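You operate a simulated robot arm through the tools that you are given. There is no shell and no other tool. Be economical: measure what you need, move in short steps, check, and stop when the job is done.

You are at the controls of a simulated two-armed robot. One attempt, no reset.

TASK
Module 9 is spoilt: move it to the felt mat, seat module 3 in its place and soak twice.
Fine: move nothing while the ovens lamp is lit; the other modules stay. Set down upright: what you pick out.

The check looks at the end state, three seconds after you hand in, the way a careful person would. Anything else that was tipped, shoved, dropped, spilled or broken makes it a failure.

THE ROBOT
Two 7-joint arms with two-finger parallel grippers on one trunk, hanging from a carriage that runs on a rail from [72.3, -0.4] to [-145.7, 0.7] (x, y) and turns from -353 to 334 degrees about z. Base frame: it is fixed where the carriage stands at the start and does not move with it; the origin is on the floor, on the carriage's upright axis, x ahead of it, y to its left, z up. Readings come in cm, degrees, newtons and seconds.
The left shoulder is at the start at [4, 16.1, 104.3], the right one opposite. With the tool pointing down near the work surface each hand reaches from about 30 to 78 cm from the robot's upright axis, wherever it stands, measured 20 degrees to its own side. Places, roughly: felt mat [80, 0, 70]; soak button [60, -40, 80]. Payload 4.4 kg a hand.
The TCP of each hand is the grasp point between the finger pads, 2.3 cm short of the fingertips. In the tool frame z runs along the fingers and y along their closing line. The gripper opens to 9.4 cm. The fingers are 3.8 cm wide and 1 cm thick; the gripper's body (5.4 by 9.6 cm) begins 3.9 cm behind the TCP.
Orientation is that of the tool frame in the base frame, as a unit quaternion [w, x, y, z]. With the fingers straight down and closing along the base's y, the tool's x points along the base's -x, its y along +y and its z along -z.

THE INTERFACE
- The arms move only by the tool jog_arm. It takes "left_series", "right_series" or both (then of equal length, played together; a hand with none holds still); each is a list of rows, each an object (a shift or turn left out is 0, a gripper value left out holds the last) with "travel": the shift along the tool's x, y, z in units of 100 mm (1.0 is 100 mm), a list of three; "delta_rot": the turn, a rotation vector about the tool's x, y, z in units of 60 degrees (1.0 is 60 degrees), a list of three. In form: [{"travel": [tx, ty, tz], "delta_rot": [rx, ry, rz]}, ...]. A call has 1 to 10 rows; each row is the pose to reach, as a shift and turn from the pose commanded when the call began, along the tool's axes at that moment. "left_jaw" and "right_jaw" are, for a hand that has rows, the gripper command, from -1 (shut) to 1 (fully open), values between in proportion, set as the call begins (left out, the last holds). A call with a number of a shift or a turn outside -1 to 1 is refused whole. A row lasts 0.2 s, in which the tool goes at most 5 cm and 8.6 degrees; a call with a longer step from one row to the next is refused whole, and so is a gripper value outside its range. Where a pose cannot be reached the arm comes as near as it can. A force on the tool above 40 N (or 10 N above the force at the start of the call, whichever is more), or a blocked arm, ends the call early, and 0.2 s more pass. Each finger travels about 4.5 cm/s and halts on what it meets, pressing with about 31 N; the grip force reading is that of the motor and also rises with nothing between the fingers. The clock runs only during rows and for 0.2 s after the last one: add rows that repeat a pose to give the fingers time. It gives the time, the measured TCP pose, the force on the tool (base axes), the opening and the grip force at its end, in the units of the frame above (readings bear some noise), with the torque about the TCP (base axes, N m) and any sound that the robot's microphone picked up.
- Cameras (640 x 400 px; columns grow to the right, rows downward): "scene" is now at [23.36, -3.13, 133.36]; the picture's right is [-0.38, -0.92, 0.00], its down [-0.66, 0.28, -0.70] and it looks along [0.64, -0.27, -0.72] (base axes); focal length 257 px, centre (320, 200). "left" rides on the left gripper at [8.7, -1.6, -7.5] in its tool frame; the picture's right is [0.18, 0.98, 0.00], its down [-0.58, 0.11, -0.81] and it looks along [-0.79, 0.15, 0.59] (tool axes); focal length 243 px, centre (320, 200). "right" rides on the right gripper at [8.7, 1.6, -7.4] in its tool frame; the picture's right is [-0.18, 0.98, 0.00], its down [-0.58, -0.11, -0.81] and it looks along [-0.79, -0.15, 0.59] (tool axes); focal length 243 px, centre (320, 200). There is no depth. A picture from a camera that has moved, and an enlarged one, comes with that camera's place and axes in the base frame and with its lens.
- capture(camera): a new picture of that camera. It takes no simulated time.
- move_column(by): slides the trunk up (or, below 0, down) by that many cm; the arms and the scene camera ride with it, the base frame stays. It gives what a move gives, with no picture.
- roll_base(legs): drives the robot by 1 to 6 legs, each [ahead, left, turn to the left] in cm, cm and degrees, along the robot's own axes; the way and the turn of a leg run together, so that a leg with both is an arc; at most 150 cm and 180 degrees a leg. The arms and the cameras ride along, it lands a little off, and it stops where it bumps. It keeps to its track: a leg is cut to what the track allows. It gives what a move gives.
- head_to(pan, tilt): turns the head with the scene camera to pan (to the left, within 86 degrees either way) and tilt (down, from -29 to 69), counted from straight ahead of the robot. It gives what a move gives.
- zoom(camera, box): a new picture of the part [left, top, right, bottom] of that camera's present view, enlarged. It takes no simulated time.
- finish_job(): hands the job in; it is judged then, once.

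Go step by step. Nothing tells you exact positions but the pictures and the camera data: compare them with the known pose of the tool, close in by small moves and look again before you grip or let go. The budget is 120 turns and 88 pictures, counting those below and the enlarged ones. Unless the task says otherwise, let go and move clear before handing in, and close with one line.

The tools are called after "Call:" as name(argument=value, ...) on one line, values as JSON. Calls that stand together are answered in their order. jog_arm: Moves the arms, as the interface text tells. Its arguments: {"type":"object","properties":{"left_series":{"type":"array","items":{"type":"object","properties":{"travel":{"type":"array","items":{"type":"number"}},"delta_rot":{"type":"array","items":{"type":"number"}}}}},"left_jaw":{"type":"number"},"right_series":{"type":"array","items":{"type":"object","properties":{"travel":{"type":"array","items":{"type":"number"}},"delta_rot":{"type":"array","items":{"type":"number"}}}}},"right_jaw":{"type":"number"}},"required":[]} The other tools are called the same way: move_column (by) slides the trunk up or down; roll_base (legs) drives the base; head_to (pan, tilt) turns the head that bears the scene camera; capture (camera) takes a picture; zoom (camera, box) takes an enlarged picture of a part of a camera's view; finish_job () hands the job in.

At the start:

```text
time: 0.0
left_tcp_pos: [62.67, 12.73, 103.84]
left_orientation: [0.0, -0.001, 1.0, 0.0]
left_force: [-0.5, 0.8, -0.3]
left_torque: [0.01, 0.0, 0.0]
left_grip_width: 9.43
left_finger_force: 0.0
right_tcp_pos: [39.94, -30.66, 111.84]
right_orientation: [0.0, 0.001, 1.0, 0.0]
right_force: [-0.3, 0.1, 0.0]
right_torque: [-0.01, 0.0, -0.02]
right_grip_width: 9.39
right_finger_force: 0.1
trunk travel left (down, up): [-50.0, 27.0]
robot x, y, heading: [-0.3, -0.51, 0.1]
head pan, tilt: [-22.6, 45.8]
```

scene: 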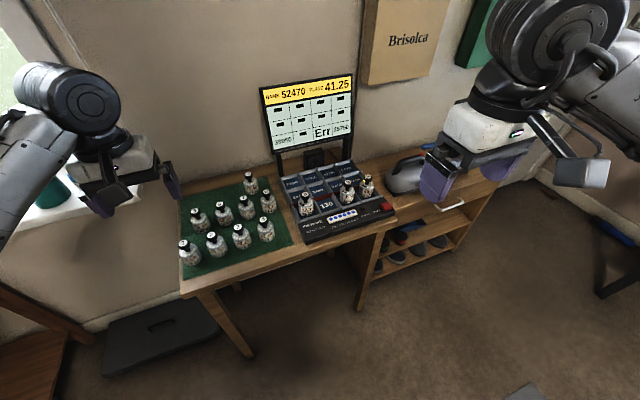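
right: 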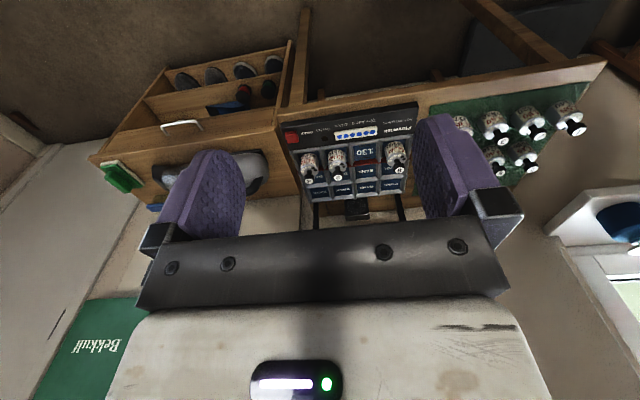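
left: 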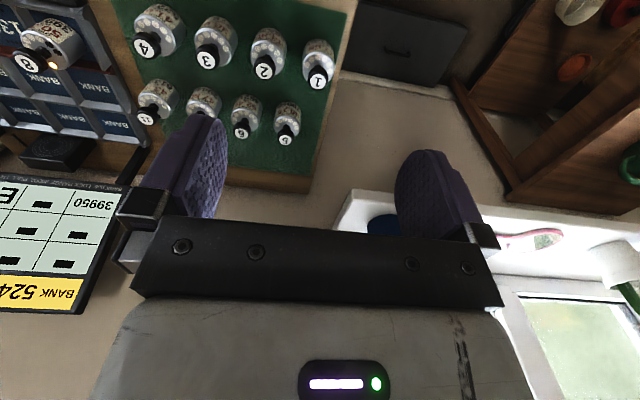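

I see a felt mat with numbered modules on the left and an oven/bank panel with three modules and a screen in the middle. I'll zoom in for details first.

Call:
zoom(camera="scene", box=[170, 160, 410, 310])

Call:
zoom(camera="scene", box=[250, 65, 370, 150])

Call:
zoom(camera="left", box=[0, 0, 360, 200])

Call:
zoom(camera="scene", box=[280, 160, 400, 240])

```text
2.67 times, centred on (290, 235) of scene
camera zoom: at [23.36, -3.13, 133.36], right [-0.38, -0.92, 0.0], down [-0.66, 0.28, -0.7], along [0.64, -0.27, -0.72], focal length 684 px, centre (400, 107)
```

zoom: 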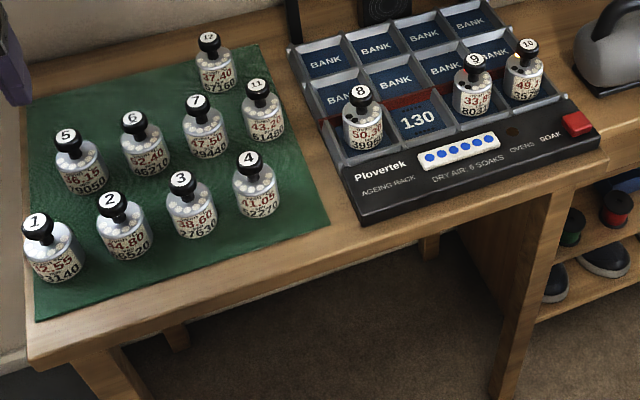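

```text
4.71 times, centred on (310, 108) of scene
camera zoom: at [23.36, -3.13, 133.36], right [-0.38, -0.92, 0.0], down [-0.66, 0.28, -0.7], along [0.64, -0.27, -0.72], focal length 1208 px, centre (367, 635)
```

zoom: 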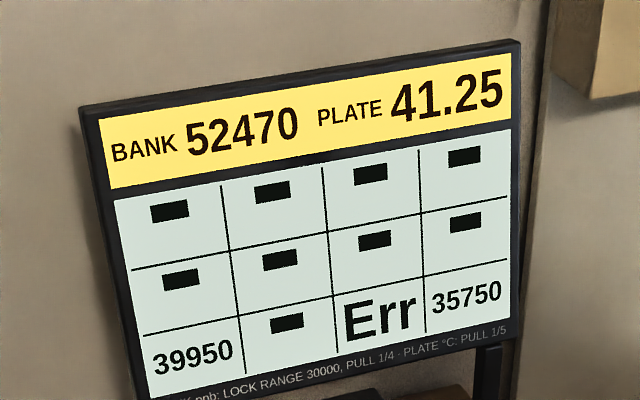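

```text
1.78 times, centred on (180, 100) of left
camera zoom: at [54.04, 11.3, 111.4], right [-0.19, 0.98, 0.0], down [0.58, 0.11, 0.81], along [0.79, 0.15, -0.59], focal length 431 px, centre (569, 378)
```

zoom: 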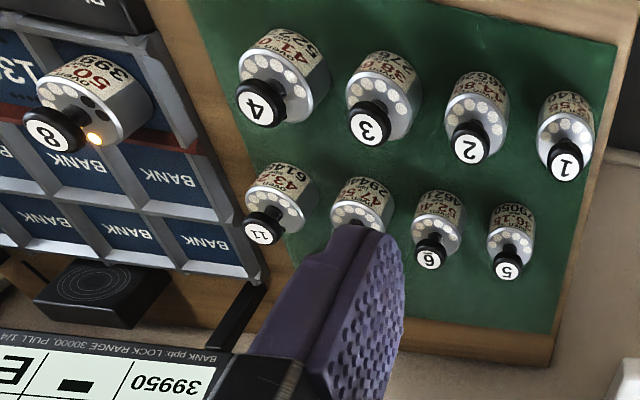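

```text
5.00 times, centred on (340, 200) of scene
camera zoom: at [23.36, -3.13, 133.36], right [-0.38, -0.92, 0.0], down [-0.66, 0.28, -0.7], along [0.64, -0.27, -0.72], focal length 1283 px, centre (220, 200)
```

zoom: 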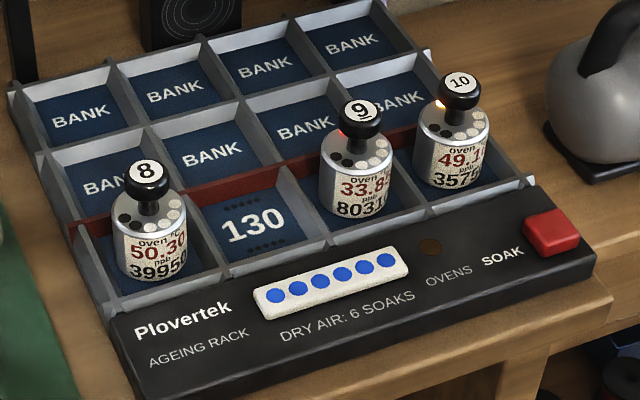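

Rack front row holds 8, an empty slot, 9 and 10; module 3 is on the mat. I'll tuck the left hand back, out of the way, before driving ahead.

Call:
jog_arm(left_series=[{"travel": [0.3, 0.3, -0.15]}, {"travel": [0.6, 0.6, -0.3]}, {"travel": [0.9, 0.9, -0.5]}, {"travel": [1, 1, -0.6]}])

Call:
jog_arm(left_series=[{"travel": [0.3, 0.1, -0.15]}, {"travel": [0.6, 0.2, -0.3]}, {"travel": [0.9, 0.3, -0.4]}, {"travel": [1, 0.4, -0.4]}])

Call:
roll_base(legs=[[18, 0, 0]])

Call:
head_to(pan=-25, tilt=55)

Call:
capture(camera="scene")

Call:
capture(camera="right")

```text
time: 1.0
left_tcp_pos: [52.57, 22.87, 109.73]
left_orientation: [-0.001, -0.001, 1.0, 0.0]
left_force: [-0.7, 0.9, 0.2]
left_torque: [-0.02, -0.03, 0.02]
left_grip_width: 9.41
left_finger_force: 0.0
right_tcp_pos: [39.87, -30.69, 111.93]
right_orientation: [0.0, 0.001, 1.0, 0.0]
right_force: [-0.5, 0.3, -0.6]
right_torque: [-0.01, 0.03, -0.03]
right_grip_width: 9.41
right_finger_force: 0.1
trunk travel left (down, up): [-50.0, 27.0]
robot x, y, heading: [0.3, 0.01, -0.2]
head pan, tilt: [-22.6, 45.8]
```

```text
time: 2.0
left_tcp_pos: [42.56, 26.99, 113.79]
left_orientation: [-0.001, -0.001, 1.0, 0.0]
left_force: [-0.5, -0.5, 0.4]
left_torque: [-0.01, -0.02, 0.02]
left_grip_width: 9.43
left_finger_force: 0.1
right_tcp_pos: [39.83, -30.64, 111.84]
right_orientation: [0.0, 0.001, 1.0, 0.0]
right_force: [-0.1, -0.3, 0.0]
right_torque: [-0.01, 0.04, 0.03]
right_grip_width: 9.42
right_finger_force: 0.1
trunk travel left (down, up): [-50.0, 27.0]
robot x, y, heading: [0.04, -0.27, 0.1]
head pan, tilt: [-22.6, 45.8]
```

```text
time: 3.5
left_tcp_pos: [60.47, 26.88, 113.77]
left_orientation: [0.0, -0.003, 1.0, 0.0]
left_force: [-0.4, 0.3, 0.8]
left_torque: [-0.02, 0.01, 0.05]
left_grip_width: 9.41
left_finger_force: 0.2
right_tcp_pos: [58.04, -30.8, 111.91]
right_orientation: [0.0, -0.001, 1.0, 0.0]
right_force: [-0.7, -0.5, -0.1]
right_torque: [0.0, 0.03, -0.03]
right_grip_width: 9.41
right_finger_force: 0.1
trunk travel left (down, up): [-50.0, 27.0]
robot x, y, heading: [17.85, 0.26, 0.3]
head pan, tilt: [-22.6, 45.8]
```

```text
time: 4.2
left_tcp_pos: [60.32, 26.99, 113.72]
left_orientation: [0.0, -0.002, 1.0, 0.0]
left_force: [0.0, 0.1, -0.7]
left_torque: [-0.03, -0.02, 0.02]
left_grip_width: 9.39
left_finger_force: 0.0
right_tcp_pos: [57.89, -30.75, 111.91]
right_orientation: [0.0, 0.0, 1.0, 0.0]
right_force: [0.7, 0.1, 0.9]
right_torque: [-0.02, -0.02, -0.02]
right_grip_width: 9.4
right_finger_force: 0.1
trunk travel left (down, up): [-50.0, 27.0]
robot x, y, heading: [17.89, -0.22, 0.1]
head pan, tilt: [-25.0, 55.0]
```

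```text
80 pictures are left
camera scene: at [40.37, -3.1, 132.14], right [-0.42, -0.91, 0.0], down [-0.74, 0.34, -0.57], along [0.52, -0.24, -0.82], focal length 257 px, centre (320, 200)
```

scene: 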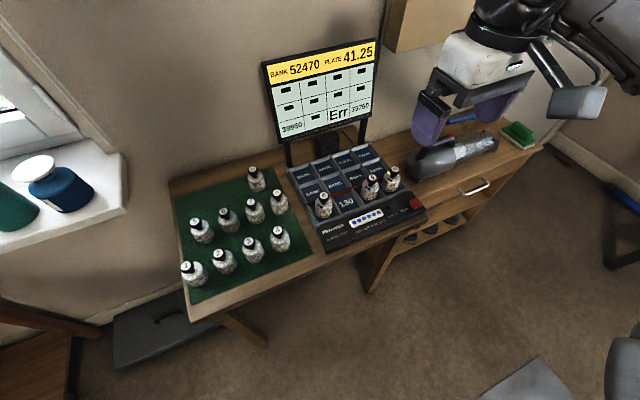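

```text
79 pictures are left
camera right: at [49.23, -29.12, 119.39], right [0.18, 0.98, 0.0], down [0.58, -0.11, 0.81], along [0.79, -0.15, -0.59], focal length 243 px, centre (320, 200)
```

right: 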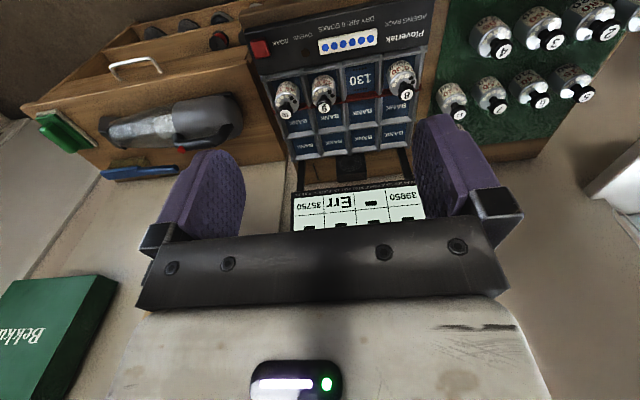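

Drive is done and the left hand is clear. I'll zoom in on the new view to triangulate the modules.

Call:
zoom(camera="scene", box=[280, 140, 440, 240])

Call:
zoom(camera="scene", box=[160, 160, 320, 310])

Call:
zoom(camera="right", box=[240, 0, 440, 125])

Call:
zoom(camera="right", box=[430, 0, 640, 131])

```text
4.00 times, centred on (360, 190) of scene
camera zoom: at [40.37, -3.1, 132.14], right [-0.42, -0.91, 0.0], down [-0.74, 0.34, -0.57], along [0.52, -0.24, -0.82], focal length 1027 px, centre (160, 240)
```

zoom: 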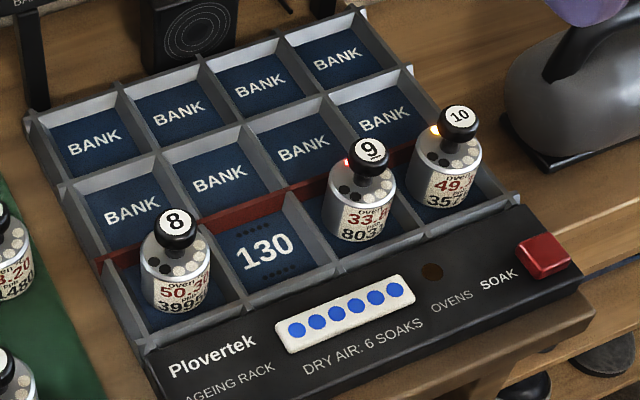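

```text
2.67 times, centred on (240, 235) of scene
camera zoom: at [40.37, -3.1, 132.14], right [-0.42, -0.91, 0.0], down [-0.74, 0.34, -0.57], along [0.52, -0.24, -0.82], focal length 684 px, centre (533, 107)
```

zoom: 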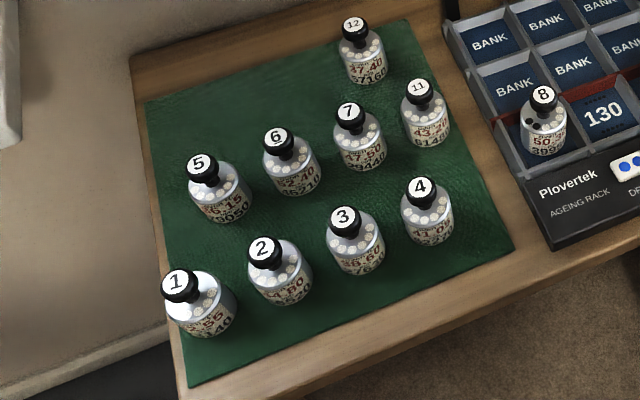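

```text
3.20 times, centred on (340, 62) of right
camera zoom: at [49.23, -29.12, 119.39], right [0.18, 0.98, 0.0], down [0.58, -0.11, 0.81], along [0.79, -0.15, -0.59], focal length 776 px, centre (256, 640)
```

zoom: 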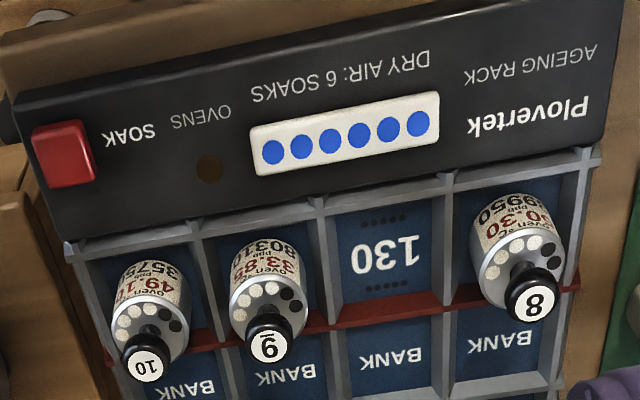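

```text
3.05 times, centred on (535, 66) of right
camera zoom: at [49.23, -29.12, 119.39], right [0.18, 0.98, 0.0], down [0.58, -0.11, 0.81], along [0.79, -0.15, -0.59], focal length 739 px, centre (-335, 610)
```

zoom: 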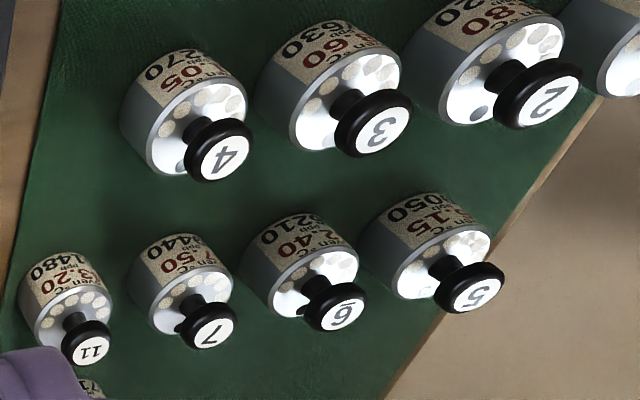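

Triangulated (cm): module 9 knob top at [72.9, -32.9, 82.2], module 3 knob top at [69.4, 0.65, 81.2], button at [63.9, -41.7, 76.7]. The mat lies at z about 71.8 with a free spot near [89, 4.5]. Next I bring the right hand above module 9.

Call:
jog_arm(right_series=[{"travel": [-0.3, -0.05, 0.3]}, {"travel": [-0.6, -0.1, 0.6]}, {"travel": [-0.9, -0.15, 0.9]}, {"travel": [-1, -0.21, 1]}], right_jaw=0)

Call:
jog_arm(right_series=[{"travel": [-0.25, 0, 0.3]}, {"travel": [-0.5, 0, 0.6]}, {"travel": [-0.5, 0, 0.9]}, {"travel": [-0.5, 0, 0.9]}])

Call:
capture(camera="right")

Call:
capture(camera="scene")

```text
time: 5.2
left_tcp_pos: [60.49, 26.89, 113.82]
left_orientation: [0.001, -0.002, 1.0, -0.001]
left_force: [0.2, 0.0, -0.4]
left_torque: [0.0, 0.0, -0.04]
left_grip_width: 9.44
left_finger_force: 0.1
right_tcp_pos: [67.99, -32.76, 101.91]
right_orientation: [0.0, -0.001, 1.0, 0.0]
right_force: [-0.7, -0.6, 0.3]
right_torque: [0.0, 0.04, 0.0]
right_grip_width: 4.68
right_finger_force: 0.0
trunk travel left (down, up): [-50.0, 27.0]
robot x, y, heading: [18.02, -0.07, 0.1]
head pan, tilt: [-25.0, 55.0]
```

```text
time: 6.2
left_tcp_pos: [60.53, 26.98, 113.69]
left_orientation: [0.0, -0.003, 1.0, 0.001]
left_force: [-0.3, -0.3, 0.1]
left_torque: [0.01, 0.0, -0.02]
left_grip_width: 9.39
left_finger_force: 0.0
right_tcp_pos: [72.77, -32.61, 92.89]
right_orientation: [0.0, -0.001, 1.0, 0.001]
right_force: [-0.3, 1.0, 0.5]
right_torque: [0.01, -0.01, -0.01]
right_grip_width: 4.73
right_finger_force: 0.0
trunk travel left (down, up): [-50.0, 27.0]
robot x, y, heading: [17.8, -0.45, 0.1]
head pan, tilt: [-25.0, 55.0]
```

```text
74 pictures are left
camera right: at [64.22, -31.03, 100.43], right [0.18, 0.98, 0.0], down [0.58, -0.11, 0.81], along [0.79, -0.15, -0.59], focal length 243 px, centre (320, 200)
```

right: 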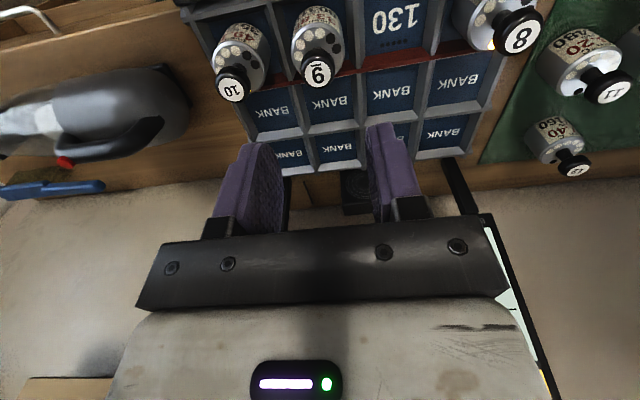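

```text
73 pictures are left
camera scene: at [40.37, -3.1, 132.14], right [-0.42, -0.91, 0.0], down [-0.74, 0.34, -0.57], along [0.52, -0.24, -0.82], focal length 257 px, centre (320, 200)
```

scene: 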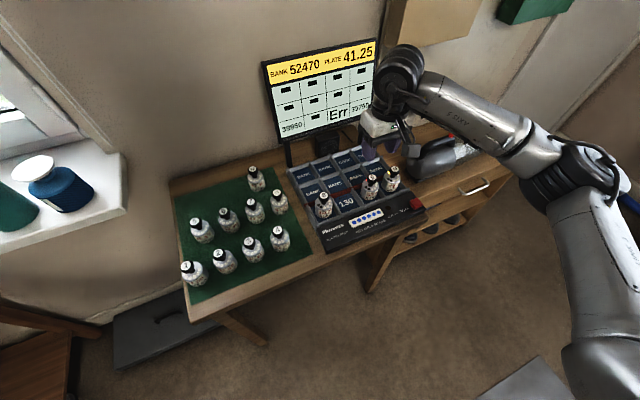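

Module 9's knob re-measures at [72.97, -32.77], directly below the hand. I'll go down part of the way and look again.

Call:
jog_arm(right_series=[{"travel": [-0.01, -0.01, 0.4]}, {"travel": [-0.015, -0.015, 0.75]}, {"travel": [-0.015, -0.015, 0.75]}])

Call:
capture(camera="right")

Call:
zoom(camera="scene", box=[330, 130, 430, 210])

```text
time: 7.0
left_tcp_pos: [60.41, 26.86, 113.57]
left_orientation: [0.0, -0.003, 1.0, 0.0]
left_force: [0.3, -0.5, -0.4]
left_torque: [-0.01, 0.01, -0.03]
left_grip_width: 9.42
left_finger_force: 0.0
right_tcp_pos: [73.07, -32.94, 85.44]
right_orientation: [0.0, -0.001, 1.0, 0.0]
right_force: [-0.3, 0.8, -0.7]
right_torque: [-0.01, 0.01, -0.02]
right_grip_width: 4.7
right_finger_force: 0.1
trunk travel left (down, up): [-50.0, 27.0]
robot x, y, heading: [18.06, -0.18, 0.3]
head pan, tilt: [-25.0, 55.0]
```

```text
72 pictures are left
camera right: at [64.39, -31.38, 92.96], right [0.18, 0.98, 0.0], down [0.58, -0.11, 0.81], along [0.79, -0.15, -0.59], focal length 243 px, centre (320, 200)
```

right: 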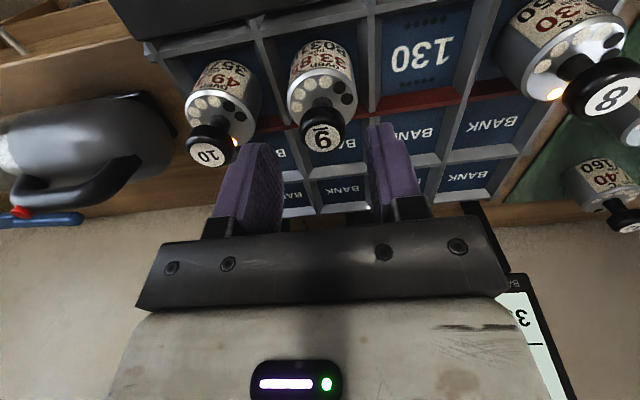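

```text
5.00 times, centred on (380, 170) of scene
camera zoom: at [40.37, -3.1, 132.14], right [-0.42, -0.91, 0.0], down [-0.74, 0.34, -0.57], along [0.52, -0.24, -0.82], focal length 1283 px, centre (20, 350)
```

zoom: 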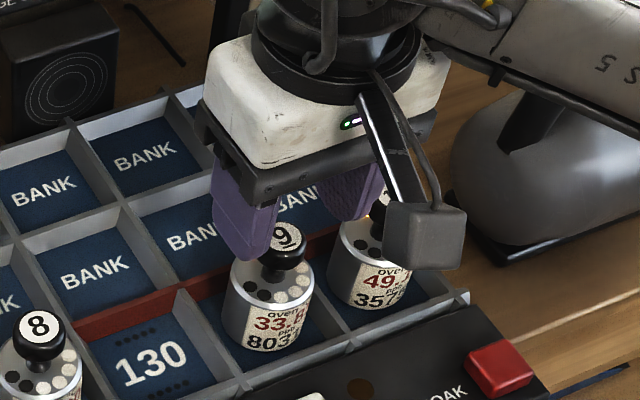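

Fingers straddle the knob and are well centred. I'll go down the last 4 cm and look.

Call:
jog_arm(right_series=[{"travel": [0, 0, 0.2]}, {"travel": [0, 0, 0.4]}, {"travel": [0, 0, 0.4]}])

Call:
capture(camera="right")

Call:
zoom(camera="scene", box=[330, 130, 430, 210])

```text
time: 7.8
left_tcp_pos: [60.34, 26.86, 113.76]
left_orientation: [0.0, -0.003, 1.0, 0.001]
left_force: [-0.3, -0.9, -1.0]
left_torque: [-0.01, 0.03, -0.03]
left_grip_width: 9.38
left_finger_force: 0.1
right_tcp_pos: [73.0, -32.98, 81.37]
right_orientation: [-0.001, -0.001, 1.0, -0.001]
right_force: [0.1, 0.9, 0.5]
right_torque: [0.03, 0.01, -0.04]
right_grip_width: 4.72
right_finger_force: 0.3
trunk travel left (down, up): [-50.0, 27.0]
robot x, y, heading: [17.82, 0.14, 0.2]
head pan, tilt: [-25.0, 55.0]
```

```text
70 pictures are left
camera right: at [64.38, -31.45, 88.97], right [0.18, 0.98, 0.0], down [0.58, -0.11, 0.81], along [0.79, -0.15, -0.59], focal length 243 px, centre (320, 200)
```

right: 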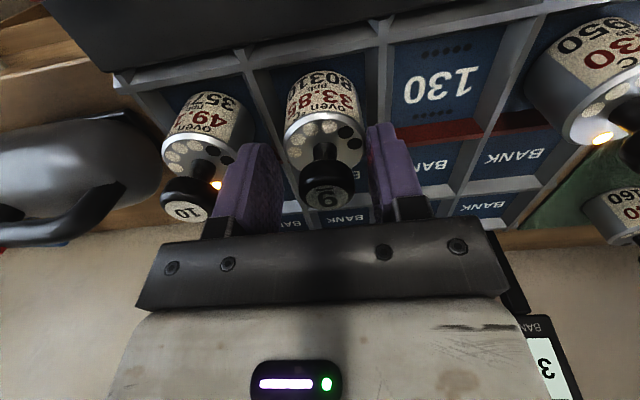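

```text
5.00 times, centred on (380, 170) of scene
camera zoom: at [40.37, -3.1, 132.15], right [-0.42, -0.91, 0.0], down [-0.74, 0.34, -0.57], along [0.52, -0.24, -0.82], focal length 1283 px, centre (20, 350)
```

zoom: 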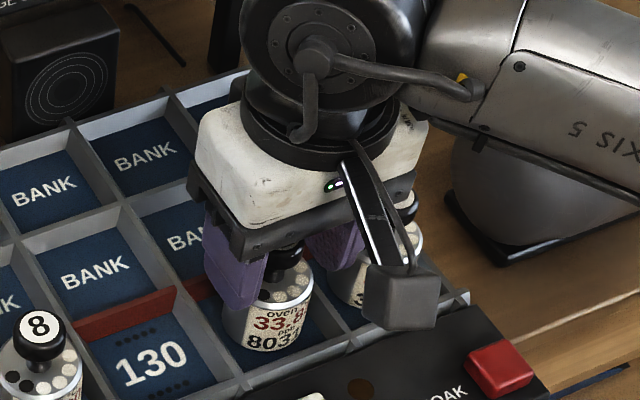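

Knob is between the pads, so I close. The lamp looks dark.

Call:
jog_arm(right_series=[{"travel": [0, 0, 0]}, {"travel": [0, 0, 0]}, {"travel": [0, 0, 0]}, {"travel": [0, 0, 0]}, {"travel": [0, 0, 0]}], right_jaw=-1)

Call:
jog_arm(right_series=[{"travel": [0, 0, -0.15]}, {"travel": [0, 0, -0.3]}, {"travel": [0, 0, -0.3]}])

Call:
capture(camera="right")

Call:
zoom(camera="scene", box=[270, 130, 430, 240])

```text
time: 9.0
left_tcp_pos: [60.47, 26.88, 113.67]
left_orientation: [0.0, -0.002, 1.0, 0.0]
left_force: [0.1, 0.9, 0.1]
left_torque: [-0.02, 0.02, -0.03]
left_grip_width: 9.41
left_finger_force: 0.1
right_tcp_pos: [73.06, -32.96, 81.57]
right_orientation: [-0.001, -0.001, 1.0, 0.0]
right_force: [-0.3, -1.0, -0.2]
right_torque: [-0.06, -0.02, 0.01]
right_grip_width: 3.52
right_finger_force: 30.6
trunk travel left (down, up): [-50.0, 27.0]
robot x, y, heading: [17.8, -0.09, 0.3]
head pan, tilt: [-25.0, 55.0]
```

```text
time: 9.8
left_tcp_pos: [60.49, 26.92, 113.67]
left_orientation: [0.0, -0.003, 1.0, 0.0]
left_force: [-0.4, 0.3, 0.9]
left_torque: [-0.01, 0.0, -0.02]
left_grip_width: 9.39
left_finger_force: 0.0
right_tcp_pos: [72.97, -32.86, 84.32]
right_orientation: [-0.001, -0.001, 1.0, 0.0]
right_force: [0.6, -0.3, -1.3]
right_torque: [0.01, 0.0, 0.0]
right_grip_width: 3.45
right_finger_force: 31.3
trunk travel left (down, up): [-50.0, 27.0]
robot x, y, heading: [17.63, 0.08, 0.1]
head pan, tilt: [-25.0, 55.0]
```

```text
68 pictures are left
camera right: at [64.27, -31.32, 91.87], right [0.18, 0.98, 0.0], down [0.58, -0.11, 0.81], along [0.79, -0.15, -0.59], focal length 243 px, centre (320, 200)
```

right: 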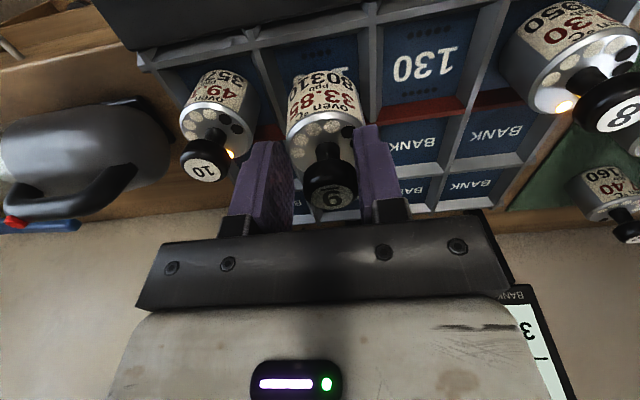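

```text
3.64 times, centred on (350, 185) of scene
camera zoom: at [40.36, -3.1, 132.14], right [-0.42, -0.91, 0.0], down [-0.74, 0.34, -0.57], along [0.52, -0.24, -0.82], focal length 933 px, centre (211, 254)
```

zoom: 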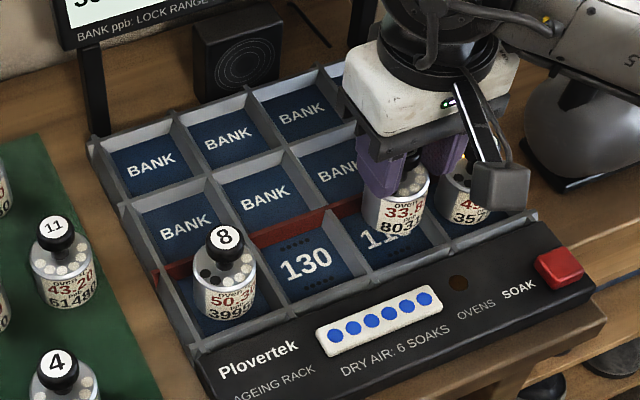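

Module 9 is held and lifting cleanly. I'll raise it well above the others, then carry it left across toward the mat.

Call:
jog_arm(right_series=[{"travel": [0, 0, -0.3]}, {"travel": [0, 0, -0.6]}, {"travel": [0, 0, -0.9]}, {"travel": [0, 0, -1]}, {"travel": [0, 0, -1]}])

Call:
jog_arm(right_series=[{"travel": [0, 0.3, -0.1]}, {"travel": [0, 0.6, -0.1]}, {"travel": [0, 0.9, -0.1]}, {"travel": [0, 1, -0.1]}])

Call:
jog_arm(right_series=[{"travel": [0, 0.3, 0]}, {"travel": [0, 0.6, 0]}, {"travel": [0, 0.9, 0]}, {"travel": [0, 1, 0]}])

Call:
jog_arm(right_series=[{"travel": [0, 0.3, 0]}, {"travel": [0, 0.6, 0]}, {"travel": [0, 0.9, 0]}, {"travel": [0, 1, 0]}])

Call:
capture(camera="right")

Call:
capture(camera="scene")

```text
time: 11.0
left_tcp_pos: [60.35, 26.8, 113.65]
left_orientation: [0.0, -0.003, 1.0, 0.0]
left_force: [0.5, 0.0, 0.6]
left_torque: [0.01, 0.03, 0.0]
left_grip_width: 9.38
left_finger_force: 0.1
right_tcp_pos: [73.14, -32.96, 94.37]
right_orientation: [-0.001, -0.001, 1.0, 0.0]
right_force: [0.0, -0.7, -1.8]
right_torque: [0.01, 0.01, 0.02]
right_grip_width: 3.43
right_finger_force: 31.0
trunk travel left (down, up): [-50.0, 27.0]
robot x, y, heading: [17.92, -0.07, 0.1]
head pan, tilt: [-25.0, 55.0]
```

```text
time: 12.0
left_tcp_pos: [60.47, 26.88, 113.72]
left_orientation: [0.0, -0.003, 1.0, -0.001]
left_force: [-0.3, 0.5, -0.5]
left_torque: [0.0, 0.02, 0.03]
left_grip_width: 9.42
left_finger_force: 0.0
right_tcp_pos: [72.93, -22.95, 95.51]
right_orientation: [-0.001, -0.001, 1.0, 0.0]
right_force: [0.0, 0.2, -2.1]
right_torque: [0.02, 0.04, -0.01]
right_grip_width: 2.45
right_finger_force: 31.1
trunk travel left (down, up): [-50.0, 27.0]
robot x, y, heading: [17.88, -0.3, -0.0]
head pan, tilt: [-25.0, 55.0]
```

```text
time: 13.0
left_tcp_pos: [60.42, 26.91, 113.67]
left_orientation: [0.0, -0.003, 1.0, 0.0]
left_force: [0.0, -0.2, 0.4]
left_torque: [0.02, -0.05, 0.03]
left_grip_width: 9.4
left_finger_force: 0.0
right_tcp_pos: [72.91, -12.83, 95.53]
right_orientation: [0.0, -0.001, 1.0, 0.0]
right_force: [0.4, -0.1, -1.5]
right_torque: [0.03, -0.03, -0.02]
right_grip_width: 2.44
right_finger_force: 31.3
trunk travel left (down, up): [-50.0, 27.0]
robot x, y, heading: [17.6, 0.31, 0.2]
head pan, tilt: [-25.0, 55.0]
```

```text
time: 14.0
left_tcp_pos: [60.4, 27.03, 113.71]
left_orientation: [-0.001, -0.003, 1.0, 0.0]
left_force: [0.4, 0.3, -0.6]
left_torque: [-0.02, -0.02, 0.01]
left_grip_width: 9.38
left_finger_force: 0.0
right_tcp_pos: [72.93, -2.87, 95.28]
right_orientation: [0.0, -0.001, 1.0, -0.001]
right_force: [0.1, -0.4, -0.9]
right_torque: [0.02, 0.0, 0.01]
right_grip_width: 2.46
right_finger_force: 30.9
trunk travel left (down, up): [-50.0, 27.0]
robot x, y, heading: [17.59, 0.32, 0.2]
head pan, tilt: [-25.0, 55.0]
```

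```text
66 pictures are left
camera right: at [64.25, -1.36, 102.77], right [0.18, 0.98, 0.0], down [0.58, -0.11, 0.81], along [0.79, -0.15, -0.59], focal length 243 px, centre (320, 200)
```

right: 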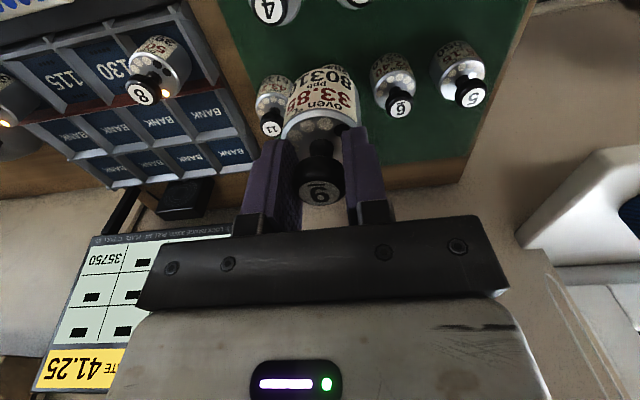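

```text
65 pictures are left
camera scene: at [40.36, -3.1, 132.14], right [-0.42, -0.91, 0.0], down [-0.74, 0.34, -0.57], along [0.52, -0.24, -0.82], focal length 257 px, centre (320, 200)
```

scene: 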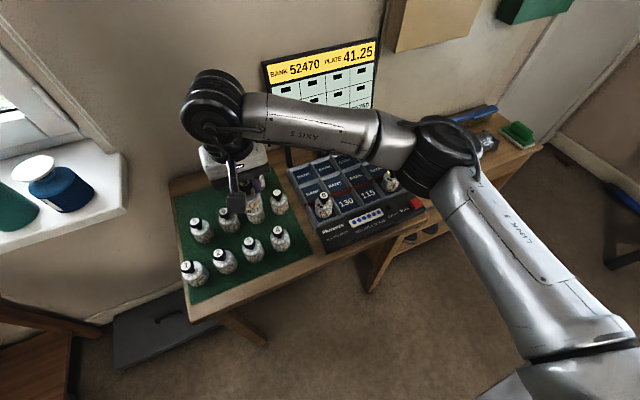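

Grip width dropped from 3.4 to 2.45 cm, so the knob shifted in the pads. I'll look closely before moving on.

Call:
zoom(camera="right", box=[220, 50, 420, 230])

Call:
zoom(camera="scene", box=[190, 130, 310, 250])

Call:
capture(camera="left")

```text
2.22 times, centred on (320, 140) of right
camera zoom: at [64.25, -1.36, 102.77], right [0.18, 0.98, 0.0], down [0.58, -0.11, 0.81], along [0.79, -0.15, -0.59], focal length 539 px, centre (320, 333)
```

zoom: 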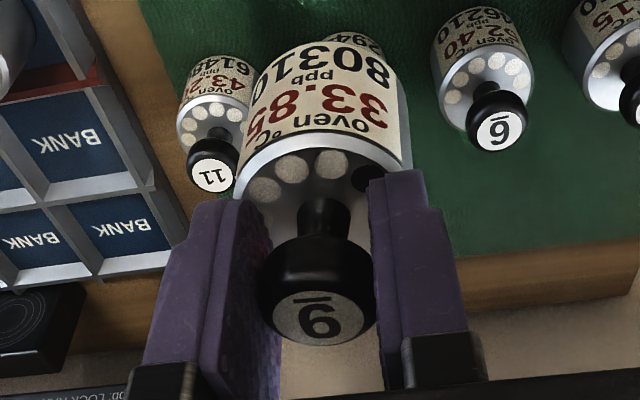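

```text
3.33 times, centred on (250, 190) of scene
camera zoom: at [40.36, -3.1, 132.14], right [-0.42, -0.91, 0.0], down [-0.74, 0.34, -0.57], along [0.52, -0.24, -0.82], focal length 856 px, centre (553, 233)
```

zoom: 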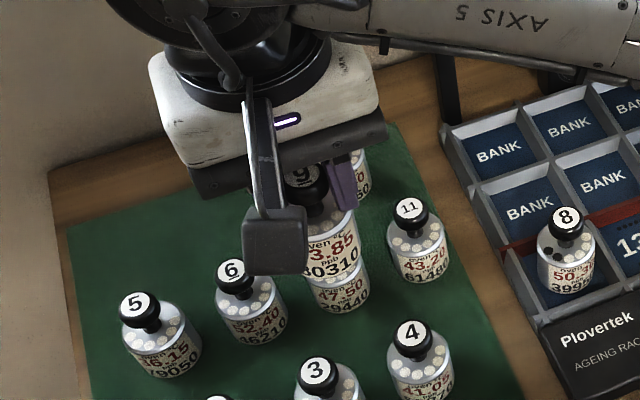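

```text
62 pictures are left
camera left: at [51.85, 25.37, 121.32], right [-0.19, 0.98, 0.0], down [0.58, 0.11, 0.81], along [0.79, 0.15, -0.59], focal length 243 px, centre (320, 200)
```

left: 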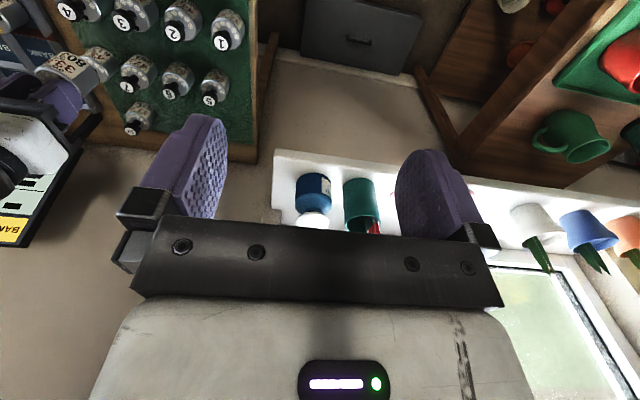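

The module hangs upright and the knob is now centred between the pads. I'll carry on to the free spot on the back of the mat.

Call:
jog_arm(right_series=[{"travel": [-0.15, 0.2, 0]}, {"travel": [-0.35, 0.4, 0]}, {"travel": [-0.6, 0.6, 0]}, {"travel": [-0.8, 0.74, 0]}, {"travel": [-0.8, 0.74, 0]}])

Call:
jog_arm(right_series=[{"travel": [-0.25, 0, 0]}, {"travel": [-0.5, 0, 0]}, {"travel": [-0.75, 0, 0]}, {"travel": [-0.8, 0, 0]}, {"travel": [-0.8, 0, 0]}])

Call:
capture(camera="right")

Call:
zoom(camera="scene", box=[160, 110, 320, 250])

Call:
capture(camera="left")

```text
time: 15.2
left_tcp_pos: [60.43, 26.78, 113.74]
left_orientation: [-0.001, -0.003, 1.0, 0.0]
left_force: [0.4, -0.7, -0.5]
left_torque: [-0.02, 0.03, 0.01]
left_grip_width: 9.39
left_finger_force: 0.1
right_tcp_pos: [80.86, 4.56, 95.42]
right_orientation: [0.0, 0.0, 1.0, 0.0]
right_force: [-0.3, 0.5, -0.8]
right_torque: [0.02, 0.0, -0.04]
right_grip_width: 2.46
right_finger_force: 30.8
trunk travel left (down, up): [-50.0, 27.0]
robot x, y, heading: [17.76, -0.38, 0.3]
head pan, tilt: [-25.0, 55.0]
```

```text
time: 16.4
left_tcp_pos: [60.49, 26.99, 113.77]
left_orientation: [0.0, -0.002, 1.0, 0.0]
left_force: [0.3, 0.1, -0.4]
left_torque: [-0.01, 0.05, -0.01]
left_grip_width: 9.4
left_finger_force: 0.0
right_tcp_pos: [86.51, 3.45, 94.92]
right_orientation: [0.0, -0.002, 1.0, 0.001]
right_force: [0.0, -0.6, -1.0]
right_torque: [-0.02, -0.02, -0.01]
right_grip_width: 2.45
right_finger_force: 31.6
right hand out of reach, approached as far as the arm can: row 3, 4, 5
trunk travel left (down, up): [-50.0, 27.0]
robot x, y, heading: [18.26, -0.04, 0.3]
head pan, tilt: [-25.0, 55.0]
```

```text
61 pictures are left
camera right: at [77.83, 4.96, 102.43], right [0.18, 0.98, 0.0], down [0.58, -0.11, 0.81], along [0.79, -0.15, -0.59], focal length 243 px, centre (320, 200)
```

right: 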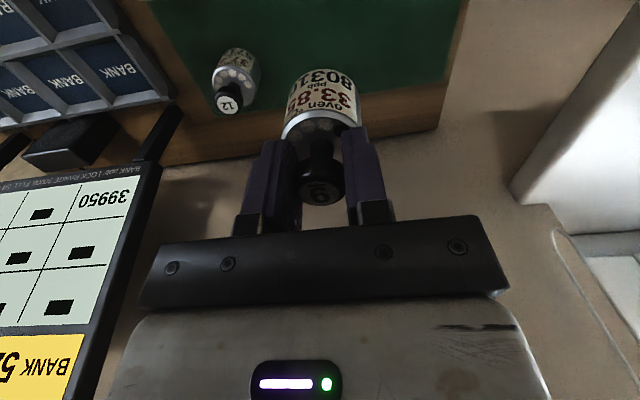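

```text
2.86 times, centred on (240, 180) of scene
camera zoom: at [40.36, -3.1, 132.14], right [-0.42, -0.91, 0.0], down [-0.74, 0.34, -0.57], along [0.52, -0.24, -0.82], focal length 733 px, centre (549, 257)
```

zoom: 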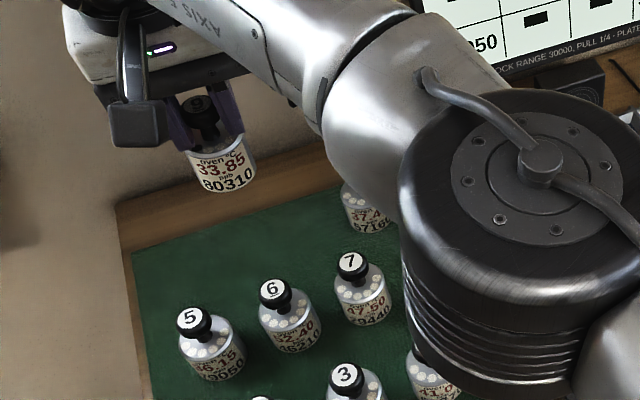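

```text
59 pictures are left
camera left: at [51.85, 25.36, 121.31], right [-0.19, 0.98, 0.0], down [0.58, 0.11, 0.81], along [0.79, 0.15, -0.59], focal length 243 px, centre (320, 200)
```

left: 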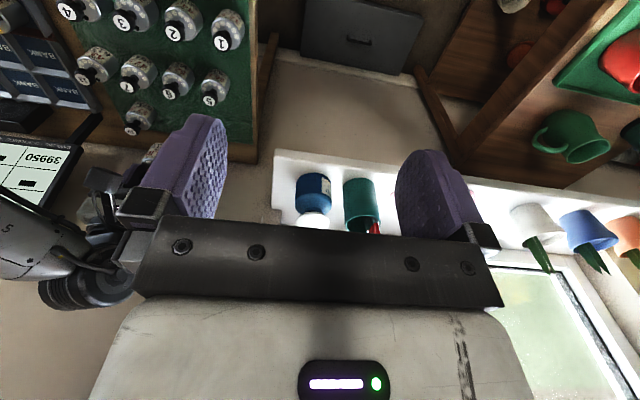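

The arm ran out of reach short of the spot. I'll pull the hand back, drive 7 cm ahead and go on.

Call:
jog_arm(right_series=[{"travel": [0.2, 0, 0]}, {"travel": [0.5, 0, 0]}, {"travel": [0.8, 0, 0]}, {"travel": [0.8, 0, 0]}])

Call:
roll_base(legs=[[7, 0, 0]])

Call:
capture(camera="right")

Call:
capture(camera="scene")

```text
time: 17.4
left_tcp_pos: [60.37, 26.77, 113.67]
left_orientation: [0.0, -0.003, 1.0, 0.0]
left_force: [-0.1, -0.1, -0.2]
left_torque: [-0.04, 0.0, 0.01]
left_grip_width: 9.41
left_finger_force: 0.3
right_tcp_pos: [78.58, 3.25, 94.85]
right_orientation: [-0.001, -0.001, 1.0, 0.0]
right_force: [0.2, 0.4, -0.3]
right_torque: [0.01, 0.02, -0.03]
right_grip_width: 2.48
right_finger_force: 31.6
trunk travel left (down, up): [-50.0, 27.0]
robot x, y, heading: [18.07, -0.25, 0.2]
head pan, tilt: [-25.0, 55.0]
```

```text
time: 18.4
left_tcp_pos: [67.52, 26.91, 113.67]
left_orientation: [0.0, -0.002, 1.0, 0.001]
left_force: [0.5, 0.2, -0.4]
left_torque: [0.0, 0.03, 0.01]
left_grip_width: 9.39
left_finger_force: 0.1
right_tcp_pos: [85.67, 3.26, 94.83]
right_orientation: [0.001, 0.0, 1.0, 0.0]
right_force: [0.4, 0.1, -0.7]
right_torque: [0.0, 0.0, -0.01]
right_grip_width: 2.47
right_finger_force: 30.4
trunk travel left (down, up): [-50.0, 27.0]
robot x, y, heading: [24.98, 0.16, 0.2]
head pan, tilt: [-25.0, 55.0]
```

```text
58 pictures are left
camera right: at [76.94, 4.84, 102.33], right [0.18, 0.98, 0.0], down [0.58, -0.11, 0.81], along [0.79, -0.15, -0.59], focal length 243 px, centre (320, 200)
```

right: 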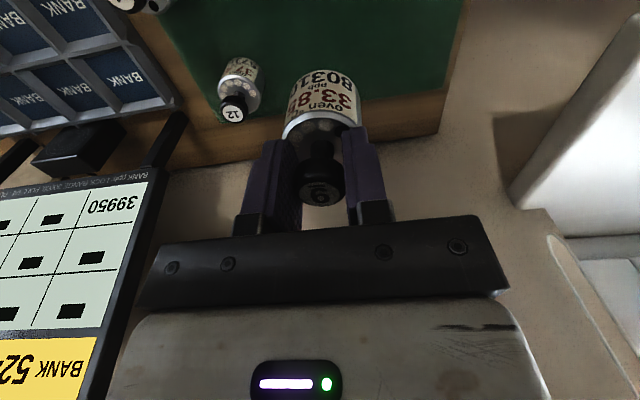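

```text
57 pictures are left
camera scene: at [47.34, -3.16, 132.15], right [-0.42, -0.91, 0.0], down [-0.74, 0.34, -0.57], along [0.52, -0.24, -0.82], focal length 257 px, centre (320, 200)
```

scene: 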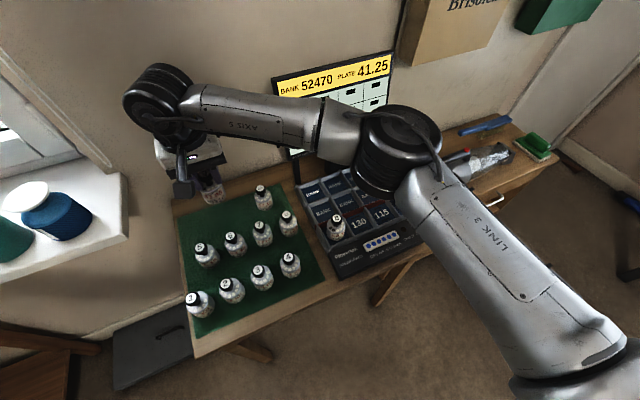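

Now there's enough reach. I'll shift to [87.5, 4.5] and lower toward the mat.

Call:
jog_arm(right_series=[{"travel": [-0.18, 0.12, 0]}, {"travel": [-0.18, 0.12, 0.3]}, {"travel": [-0.18, 0.12, 0.6]}, {"travel": [-0.18, 0.12, 0.9]}, {"travel": [-0.18, 0.12, 0.95]}, {"travel": [-0.18, 0.12, 0.95]}])

Call:
capture(camera="right")

Call:
capture(camera="scene")

```text
time: 19.8
left_tcp_pos: [67.26, 26.88, 113.76]
left_orientation: [0.0, -0.002, 1.0, 0.0]
left_force: [-0.3, 0.9, 0.1]
left_torque: [-0.01, -0.01, 0.0]
left_grip_width: 9.41
left_finger_force: 0.0
right_tcp_pos: [87.44, 4.42, 85.18]
right_orientation: [0.0, 0.0, 1.0, -0.001]
right_force: [-0.6, -1.0, -0.1]
right_torque: [0.03, 0.01, 0.0]
right_grip_width: 2.45
right_finger_force: 30.6
trunk travel left (down, up): [-50.0, 27.0]
robot x, y, heading: [24.94, -0.31, -0.1]
head pan, tilt: [-25.0, 55.0]
```

```text
56 pictures are left
camera right: at [78.68, 6.07, 92.8], right [0.18, 0.98, 0.0], down [0.58, -0.11, 0.81], along [0.79, -0.15, -0.59], focal length 243 px, centre (320, 200)
```

right: 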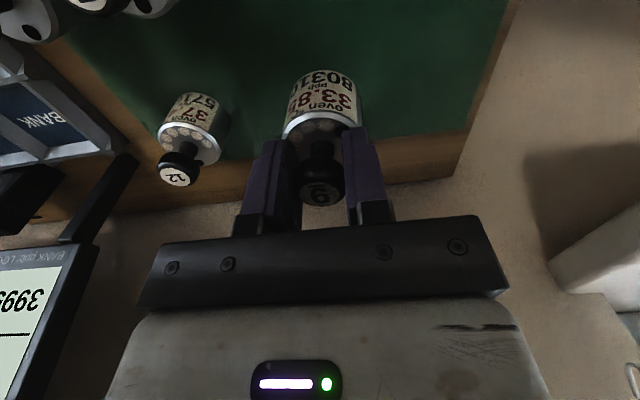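

```text
55 pictures are left
camera scene: at [47.3, -3.16, 132.14], right [-0.42, -0.91, 0.0], down [-0.74, 0.34, -0.57], along [0.52, -0.24, -0.82], focal length 257 px, centre (320, 200)
```

scene: 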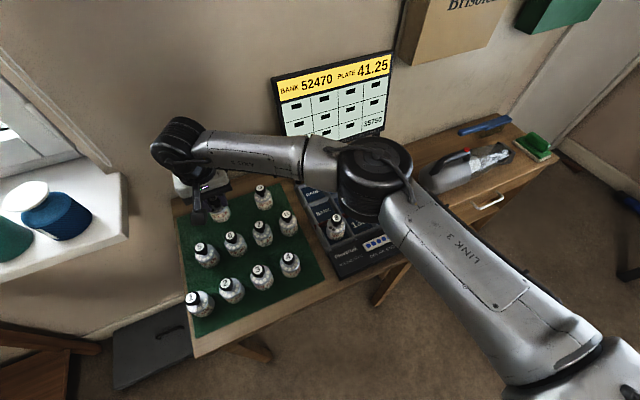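

Before lowering further I want to check the elbow's clearance over the rack, so I'll turn the left hand's camera toward it.

Call:
jog_arm(left_series=[{"delta_rot": [0, 0, 0.13]}, {"delta_rot": [0, 0, 0.26]}, {"delta_rot": [0, 0, 0.39]}, {"delta_rot": [0, 0, 0.52]}, {"delta_rot": [0, 0, 0.65]}, {"delta_rot": [0, 0, 0.78]}, {"delta_rot": [0, 0, 0.9]}, {"delta_rot": [0, 0, 1]}])

Call:
capture(camera="left")

```text
time: 21.6
left_tcp_pos: [67.36, 26.8, 113.71]
left_orientation: [0.0, 0.499, 0.866, 0.001]
left_force: [-0.2, -0.5, -0.6]
left_torque: [0.0, 0.01, 0.01]
left_grip_width: 9.41
left_finger_force: 0.1
right_tcp_pos: [87.26, 4.55, 85.41]
right_orientation: [0.001, -0.001, 1.0, 0.0]
right_force: [-0.2, -0.4, -1.3]
right_torque: [-0.03, 0.0, -0.03]
right_grip_width: 2.47
right_finger_force: 30.9
trunk travel left (down, up): [-50.0, 27.0]
robot x, y, heading: [24.68, -0.28, 0.3]
head pan, tilt: [-25.0, 55.0]
```

```text
54 pictures are left
camera left: at [61.68, 33.57, 121.3], right [0.76, 0.65, 0.0], down [0.39, -0.45, 0.81], along [0.53, -0.61, -0.59], focal length 243 px, centre (320, 200)
```

left: 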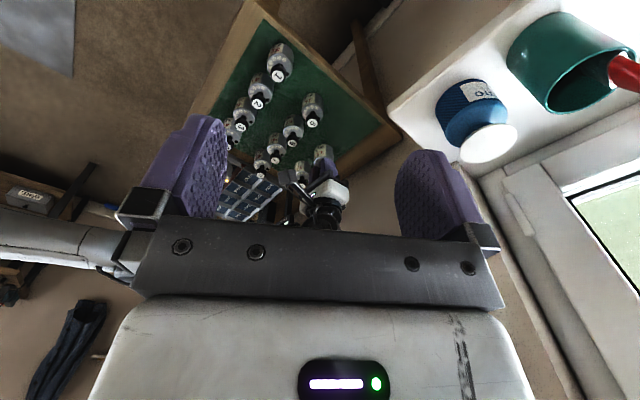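

Elbow is at about z 104, well clear of the rack. I'll lower module 9 to just above the mat.

Call:
jog_arm(right_series=[{"travel": [0, 0, 0.15]}, {"travel": [0, 0, 0.3]}, {"travel": [0, 0, 0.3]}, {"travel": [0, 0, 0.3]}])

Call:
capture(camera="right")

Call:
zoom(camera="scene", box=[160, 140, 320, 250])

Call:
zoom(camera="left", box=[220, 20, 420, 250])

```text
time: 22.6
left_tcp_pos: [67.33, 26.84, 113.64]
left_orientation: [0.0, 0.499, 0.867, 0.0]
left_force: [0.5, 0.0, -0.4]
left_torque: [0.0, 0.04, 0.0]
left_grip_width: 9.39
left_finger_force: 0.0
right_tcp_pos: [87.24, 4.66, 82.22]
right_orientation: [0.0, 0.0, 1.0, 0.0]
right_force: [0.4, 0.1, -1.9]
right_torque: [-0.02, 0.02, -0.03]
right_grip_width: 2.44
right_finger_force: 31.4
trunk travel left (down, up): [-50.0, 27.0]
robot x, y, heading: [24.5, -0.14, 0.0]
head pan, tilt: [-25.0, 55.0]
```

```text
53 pictures are left
camera right: at [78.62, 6.13, 89.77], right [0.18, 0.98, 0.0], down [0.58, -0.11, 0.81], along [0.79, -0.15, -0.59], focal length 243 px, centre (320, 200)
```

right: 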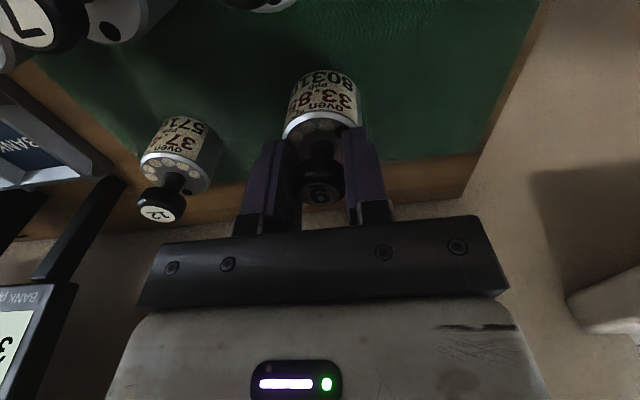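

```text
3.64 times, centred on (240, 195) of scene
camera zoom: at [47.3, -3.16, 132.14], right [-0.42, -0.91, 0.0], down [-0.74, 0.34, -0.57], along [0.52, -0.24, -0.82], focal length 933 px, centre (611, 218)
```

zoom: 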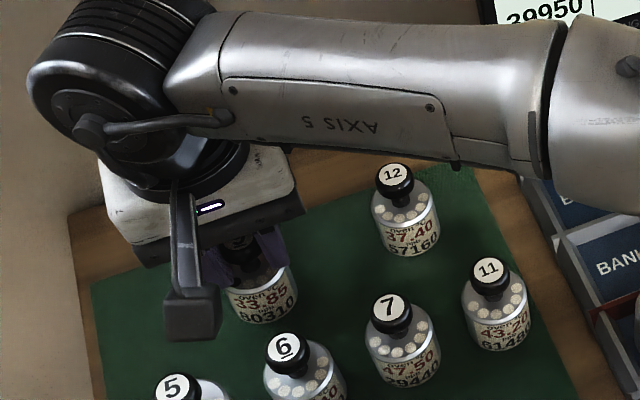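

```text
1.74 times, centred on (320, 135) of left
camera zoom: at [61.66, 33.56, 121.3], right [0.76, 0.65, 0.0], down [0.39, -0.45, 0.81], along [0.53, -0.61, -0.59], focal length 422 px, centre (320, 313)
```

zoom: 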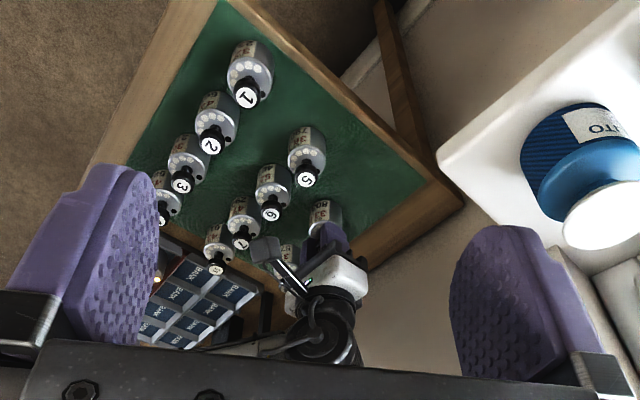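

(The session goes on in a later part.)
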